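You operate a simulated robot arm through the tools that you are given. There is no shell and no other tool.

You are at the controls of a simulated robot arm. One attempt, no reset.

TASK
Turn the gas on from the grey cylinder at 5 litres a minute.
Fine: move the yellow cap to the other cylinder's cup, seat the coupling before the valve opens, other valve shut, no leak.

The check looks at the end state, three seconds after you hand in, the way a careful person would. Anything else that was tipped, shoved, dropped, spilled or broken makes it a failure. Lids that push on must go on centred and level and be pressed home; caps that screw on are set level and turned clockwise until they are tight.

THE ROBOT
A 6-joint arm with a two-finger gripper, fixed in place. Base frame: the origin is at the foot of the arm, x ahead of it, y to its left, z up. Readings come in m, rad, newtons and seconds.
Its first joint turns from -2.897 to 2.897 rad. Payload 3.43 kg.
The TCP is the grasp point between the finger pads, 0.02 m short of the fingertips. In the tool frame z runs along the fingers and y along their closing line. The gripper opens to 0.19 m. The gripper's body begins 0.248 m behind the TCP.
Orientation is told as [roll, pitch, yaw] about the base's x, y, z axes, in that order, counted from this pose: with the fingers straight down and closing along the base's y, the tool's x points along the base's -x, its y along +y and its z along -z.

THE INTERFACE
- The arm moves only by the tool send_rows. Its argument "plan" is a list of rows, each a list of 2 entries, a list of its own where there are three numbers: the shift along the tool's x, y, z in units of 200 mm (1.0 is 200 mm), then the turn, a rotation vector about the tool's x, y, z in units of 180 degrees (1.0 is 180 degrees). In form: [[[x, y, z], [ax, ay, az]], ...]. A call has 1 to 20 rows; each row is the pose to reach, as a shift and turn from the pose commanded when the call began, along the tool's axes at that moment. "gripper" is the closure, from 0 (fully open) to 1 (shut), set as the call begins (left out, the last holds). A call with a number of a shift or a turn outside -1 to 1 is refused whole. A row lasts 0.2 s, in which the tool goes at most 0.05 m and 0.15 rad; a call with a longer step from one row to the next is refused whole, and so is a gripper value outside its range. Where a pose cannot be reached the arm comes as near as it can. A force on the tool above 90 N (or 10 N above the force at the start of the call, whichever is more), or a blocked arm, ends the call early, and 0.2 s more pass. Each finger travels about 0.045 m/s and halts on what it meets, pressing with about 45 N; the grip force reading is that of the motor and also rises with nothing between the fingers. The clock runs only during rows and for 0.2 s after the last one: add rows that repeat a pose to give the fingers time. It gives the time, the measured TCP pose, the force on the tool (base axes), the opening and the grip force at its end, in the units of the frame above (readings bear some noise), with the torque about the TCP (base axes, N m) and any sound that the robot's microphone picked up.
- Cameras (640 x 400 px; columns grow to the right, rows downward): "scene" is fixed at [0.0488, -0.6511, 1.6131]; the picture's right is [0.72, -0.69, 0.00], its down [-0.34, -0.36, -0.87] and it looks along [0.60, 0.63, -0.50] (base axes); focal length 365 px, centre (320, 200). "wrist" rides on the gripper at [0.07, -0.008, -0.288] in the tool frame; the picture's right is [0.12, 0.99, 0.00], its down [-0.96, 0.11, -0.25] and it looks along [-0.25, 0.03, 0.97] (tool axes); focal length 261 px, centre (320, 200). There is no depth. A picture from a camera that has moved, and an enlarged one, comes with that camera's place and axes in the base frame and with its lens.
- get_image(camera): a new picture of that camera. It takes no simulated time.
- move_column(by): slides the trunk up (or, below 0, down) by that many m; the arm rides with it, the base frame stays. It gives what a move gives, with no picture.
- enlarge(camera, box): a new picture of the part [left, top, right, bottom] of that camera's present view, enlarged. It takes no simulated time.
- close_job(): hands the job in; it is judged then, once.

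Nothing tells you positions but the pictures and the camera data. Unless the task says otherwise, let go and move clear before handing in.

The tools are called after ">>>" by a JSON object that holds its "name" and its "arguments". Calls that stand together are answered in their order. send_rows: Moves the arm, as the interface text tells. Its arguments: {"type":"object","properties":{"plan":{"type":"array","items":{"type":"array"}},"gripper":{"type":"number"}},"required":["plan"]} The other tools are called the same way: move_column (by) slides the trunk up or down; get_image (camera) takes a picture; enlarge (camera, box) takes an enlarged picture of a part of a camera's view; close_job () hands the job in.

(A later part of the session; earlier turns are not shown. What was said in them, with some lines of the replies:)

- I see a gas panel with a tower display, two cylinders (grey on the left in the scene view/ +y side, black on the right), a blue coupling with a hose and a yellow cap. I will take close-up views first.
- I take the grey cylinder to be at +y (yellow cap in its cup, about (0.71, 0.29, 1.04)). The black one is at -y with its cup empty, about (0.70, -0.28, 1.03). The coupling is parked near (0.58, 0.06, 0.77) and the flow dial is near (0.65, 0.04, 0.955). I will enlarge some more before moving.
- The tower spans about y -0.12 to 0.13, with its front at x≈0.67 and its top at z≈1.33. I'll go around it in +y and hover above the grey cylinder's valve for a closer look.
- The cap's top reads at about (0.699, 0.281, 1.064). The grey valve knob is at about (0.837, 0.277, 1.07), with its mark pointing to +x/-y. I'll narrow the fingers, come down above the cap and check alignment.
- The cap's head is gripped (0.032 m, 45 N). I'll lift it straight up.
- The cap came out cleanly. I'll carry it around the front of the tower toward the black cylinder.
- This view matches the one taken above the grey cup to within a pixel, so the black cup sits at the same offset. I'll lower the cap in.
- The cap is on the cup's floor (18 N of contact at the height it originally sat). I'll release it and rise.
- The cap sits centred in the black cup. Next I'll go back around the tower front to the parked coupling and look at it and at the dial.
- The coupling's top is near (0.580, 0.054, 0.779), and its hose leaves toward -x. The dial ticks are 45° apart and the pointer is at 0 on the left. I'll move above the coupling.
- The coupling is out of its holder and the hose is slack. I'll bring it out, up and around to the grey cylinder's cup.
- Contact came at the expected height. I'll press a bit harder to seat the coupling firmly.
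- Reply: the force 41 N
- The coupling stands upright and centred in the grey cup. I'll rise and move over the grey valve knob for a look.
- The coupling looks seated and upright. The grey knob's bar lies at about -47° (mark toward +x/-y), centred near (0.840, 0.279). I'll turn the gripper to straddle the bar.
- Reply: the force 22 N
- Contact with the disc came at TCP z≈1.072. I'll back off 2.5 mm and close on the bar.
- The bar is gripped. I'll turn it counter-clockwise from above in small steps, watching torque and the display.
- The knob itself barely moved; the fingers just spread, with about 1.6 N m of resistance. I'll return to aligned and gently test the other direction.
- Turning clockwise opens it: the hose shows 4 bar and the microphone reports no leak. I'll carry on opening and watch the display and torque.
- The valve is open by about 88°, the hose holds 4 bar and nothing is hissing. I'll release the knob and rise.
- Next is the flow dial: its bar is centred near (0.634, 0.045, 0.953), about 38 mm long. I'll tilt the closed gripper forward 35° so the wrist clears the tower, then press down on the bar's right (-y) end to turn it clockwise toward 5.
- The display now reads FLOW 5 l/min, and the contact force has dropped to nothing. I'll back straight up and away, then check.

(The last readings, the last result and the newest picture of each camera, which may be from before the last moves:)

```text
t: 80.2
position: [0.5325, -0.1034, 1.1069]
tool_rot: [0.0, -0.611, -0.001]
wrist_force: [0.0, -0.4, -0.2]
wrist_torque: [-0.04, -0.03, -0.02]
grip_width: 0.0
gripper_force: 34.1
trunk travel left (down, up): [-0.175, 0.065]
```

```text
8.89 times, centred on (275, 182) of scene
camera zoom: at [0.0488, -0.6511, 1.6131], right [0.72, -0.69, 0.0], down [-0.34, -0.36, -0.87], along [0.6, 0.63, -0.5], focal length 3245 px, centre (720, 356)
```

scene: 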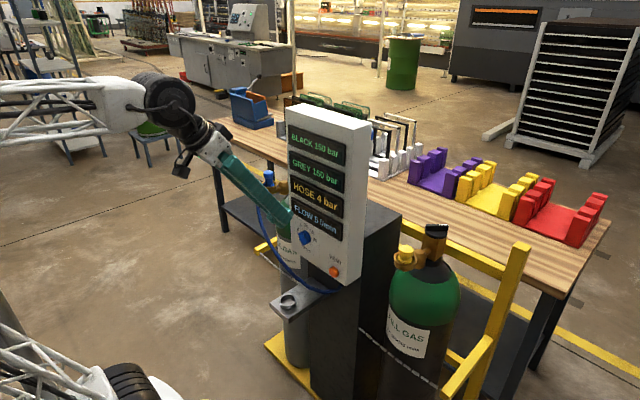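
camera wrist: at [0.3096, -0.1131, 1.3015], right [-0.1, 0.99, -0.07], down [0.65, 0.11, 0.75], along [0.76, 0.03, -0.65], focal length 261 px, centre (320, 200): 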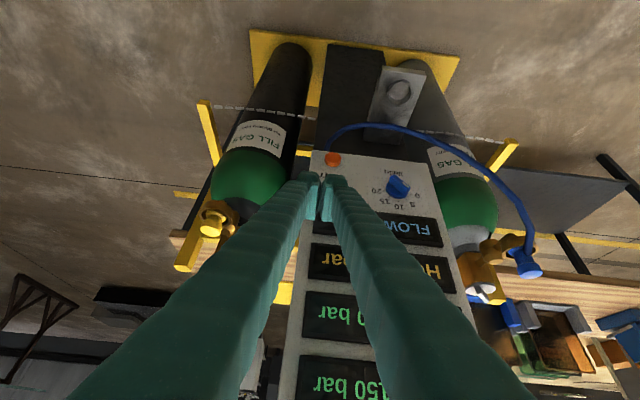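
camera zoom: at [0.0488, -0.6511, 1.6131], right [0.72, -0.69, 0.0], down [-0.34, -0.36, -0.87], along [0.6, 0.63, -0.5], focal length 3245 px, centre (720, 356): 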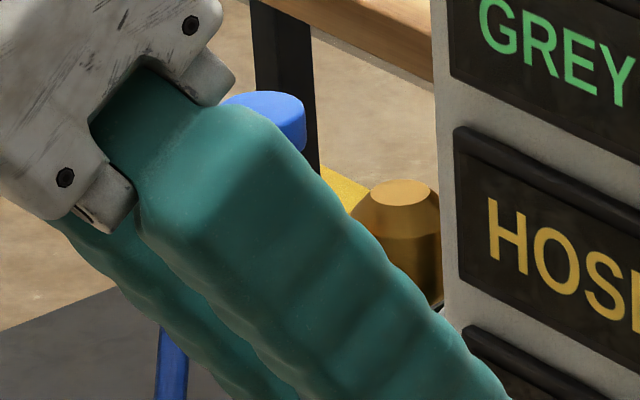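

>>> {"name": "enlarge", "arguments": {"camera": "wrist", "box": [380, 165, 415, 200]}}

```text
11.43 times, centred on (398, 182) of wrist
camera zoom: at [0.3096, -0.1131, 1.3015], right [-0.1, 0.99, -0.07], down [0.65, 0.11, 0.75], along [0.76, 0.03, -0.65], focal length 2979 px, centre (-566, 400)
```

zoom: 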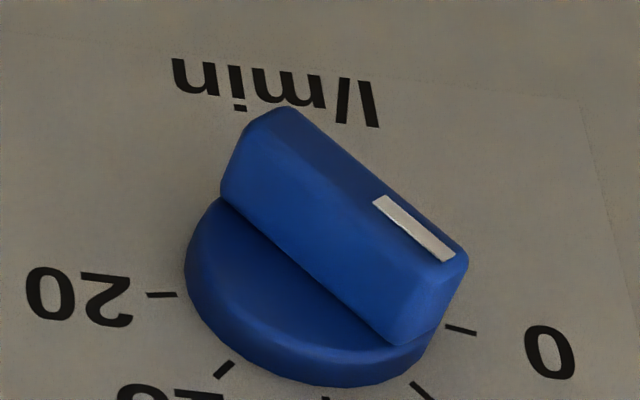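

The ticks turn out to be about 40° apart, with 5 at roughly 50° and the bar measuring about 50°, which agrees with the display's "FLOW 5 l/min". I'll back the arm off further and do a final check of everything.

>>> {"name": "send_rows", "arguments": {"plan": [[[0, 0, -0.15], [0, 0, 0]], [[0, 0, -0.35], [0, 0, 0]], [[0, -0.15, -0.55], [0, 0, 0]], [[0, -0.35, -0.55], [0, 0, 0]], [[0, -0.35, -0.55], [0, 0, 0]], [[0, -0.35, -0.55], [0, 0, 0]], [[0, -0.35, -0.55], [0, 0, 0]], [[0, -0.35, -0.55], [0, 0, 0]]]}}

>>> {"name": "get_image", "arguments": {"camera": "scene"}}

>>> {"name": "enlarge", "arguments": {"camera": "scene", "box": [245, 120, 365, 280]}}

>>> {"name": "enlarge", "arguments": {"camera": "scene", "box": [370, 215, 470, 285]}}

>>> {"name": "get_image", "arguments": {"camera": "wrist"}}

```text
t: 81.2
position: [0.487, -0.044, 1.2062]
tool_rot: [-0.023, -0.628, 0.283]
wrist_force: [-0.8, -0.3, 0.3]
wrist_torque: [-0.08, -0.01, -0.07]
grip_width: 0.0
gripper_force: 34.3
trunk travel left (down, up): [-0.175, 0.065]
stopped in row 4: the arm was blocked; the commanded pose is now the measured one
```

```text
taken
```

scene: 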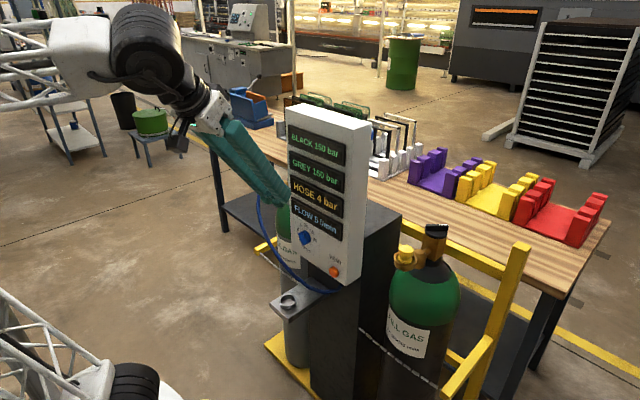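

```text
2.50 times, centred on (305, 200) of scene
camera zoom: at [0.0488, -0.6511, 1.6131], right [0.72, -0.69, 0.0], down [-0.34, -0.36, -0.87], along [0.6, 0.63, -0.5], focal length 912 px, centre (358, 200)
```

zoom: 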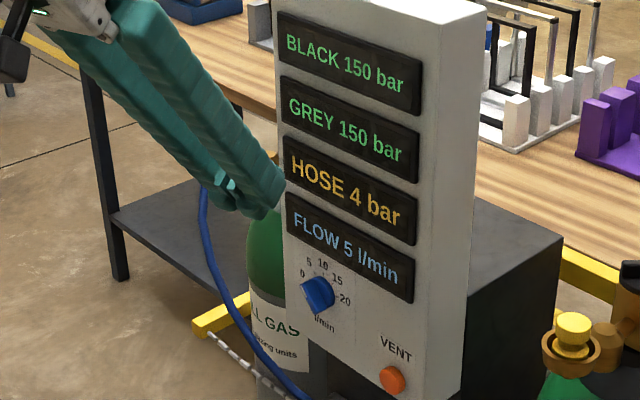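

```text
5.71 times, centred on (420, 250) of scene
camera zoom: at [0.0488, -0.6511, 1.6131], right [0.72, -0.69, 0.0], down [-0.34, -0.36, -0.87], along [0.6, 0.63, -0.5], focal length 2086 px, centre (-251, -86)
```

zoom: 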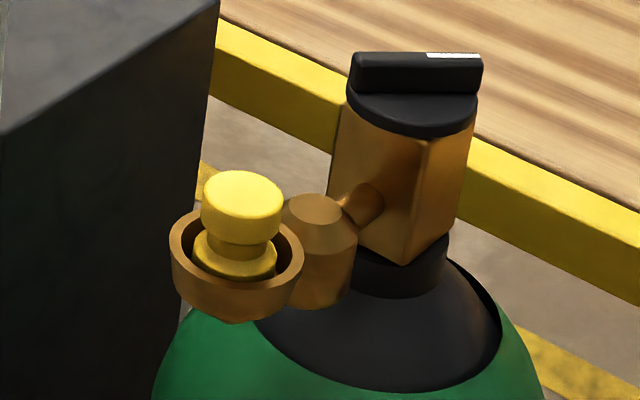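

```text
taken
camera wrist: at [0.2709, -0.1099, 1.3979], right [-0.36, 0.93, -0.09], down [0.58, 0.29, 0.76], along [0.74, 0.22, -0.64], focal length 261 px, centre (320, 200)
```

wrist: 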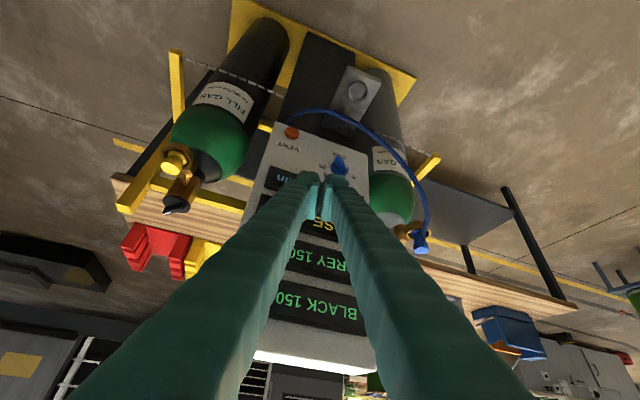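

>>> {"name": "enlarge", "arguments": {"camera": "wrist", "box": [380, 200, 450, 270]}}

>>> {"name": "enlarge", "arguments": {"camera": "wrist", "box": [150, 130, 220, 220]}}

>>> {"name": "send_rows", "arguments": {"plan": [[[0.05, 0.1, -0.05], [0, 0, 0]], [[0.1, 0.2, -0.1], [0, 0, 0]], [[0.1, 0.2, -0.1], [0, 0, 0]]]}}

>>> {"name": "get_image", "arguments": {"camera": "scene"}}

```text
5.71 times, centred on (415, 235) of wrist
camera zoom: at [0.2709, -0.1099, 1.3979], right [-0.36, 0.93, -0.09], down [0.58, 0.29, 0.76], along [0.74, 0.22, -0.64], focal length 1489 px, centre (-223, 0)
```

zoom: 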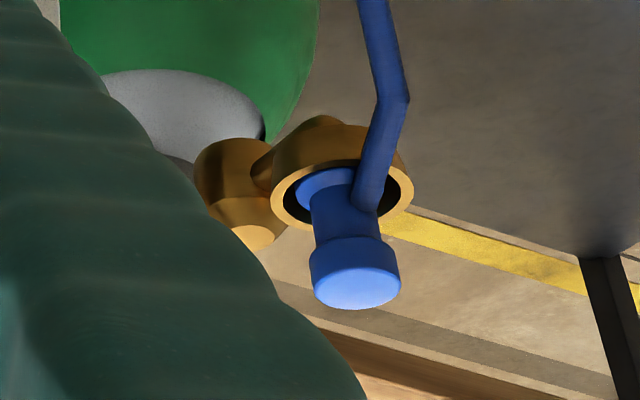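

```text
4.44 times, centred on (185, 175) of wrist
camera zoom: at [0.2709, -0.1099, 1.3979], right [-0.36, 0.93, -0.09], down [0.58, 0.29, 0.76], along [0.74, 0.22, -0.64], focal length 1158 px, centre (920, 311)
```

zoom: 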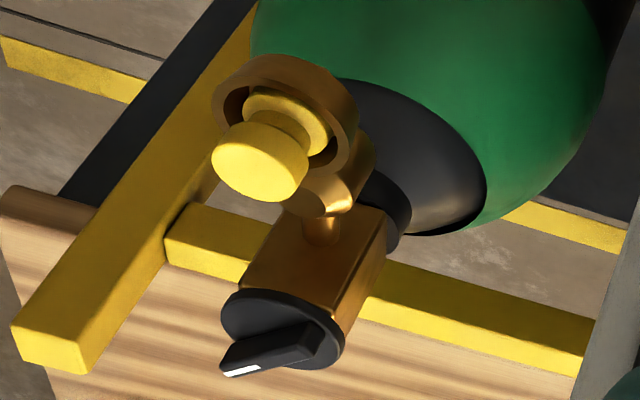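

```text
t: 82.0
position: [0.4507, -0.0167, 1.2115]
tool_rot: [-0.023, -0.628, 0.27]
wrist_force: [-0.5, 0.2, 0.0]
wrist_torque: [-0.02, 0.01, -0.02]
grip_width: 0.0
gripper_force: 34.3
trunk travel left (down, up): [-0.175, 0.065]
```

```text
taken
```

scene: 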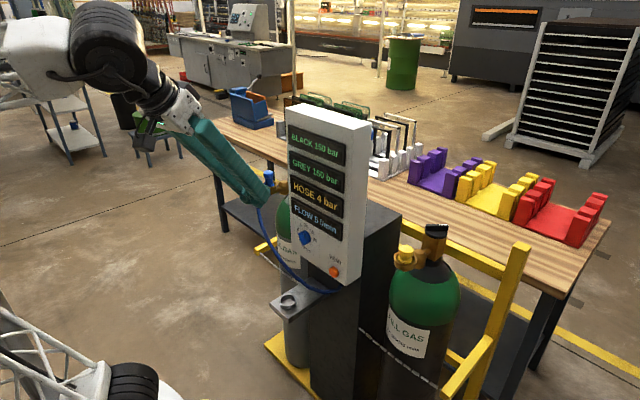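

The final check is good: hose 4 bar, flow 5 l/min and no leak sound. The coupling is upright in the grey cup, the yellow cap is in the black cup, the black valve hasn't been touched, and the arm is clear. I'm handing in now.

>>> {"name": "close_job", "arguments": {}}

```text
The job is handed in.
```

The gas is on from the grey cylinder at 5 litres a minute; the job has been handed in, and I haven't seen the check's verdict. At the last look the panel read "HOSE 4 bar" and "FLOW 5 l/min", and the microphone had picked up no leak.

- **Yellow cap:** moved from the grey cylinder's cup to the black one's. It was pressed to the floor of the cup and sits centred.
- **Coupling:** pressed into the grey cup with about 40 N before the valve was opened. It stands upright.
- **Grey valve:** opened clockwise by about 88°. I first tried it counter-clockwise, but it hardly moved that way. It had not reached a stop when I let go.
- **Black valve:** never touched. Its mark is in the same place as at the start.
- **Dial:** turned by pressing down on the right end of its bar with the closed fingers. The bar lines up with the 5 tick.

While backing away at the end the arm was blocked once and twisted slightly. It was well clear of everything and the force readings stayed near zero, so I take it to be a limit of the arm itself. It was then moved further back before handing in.
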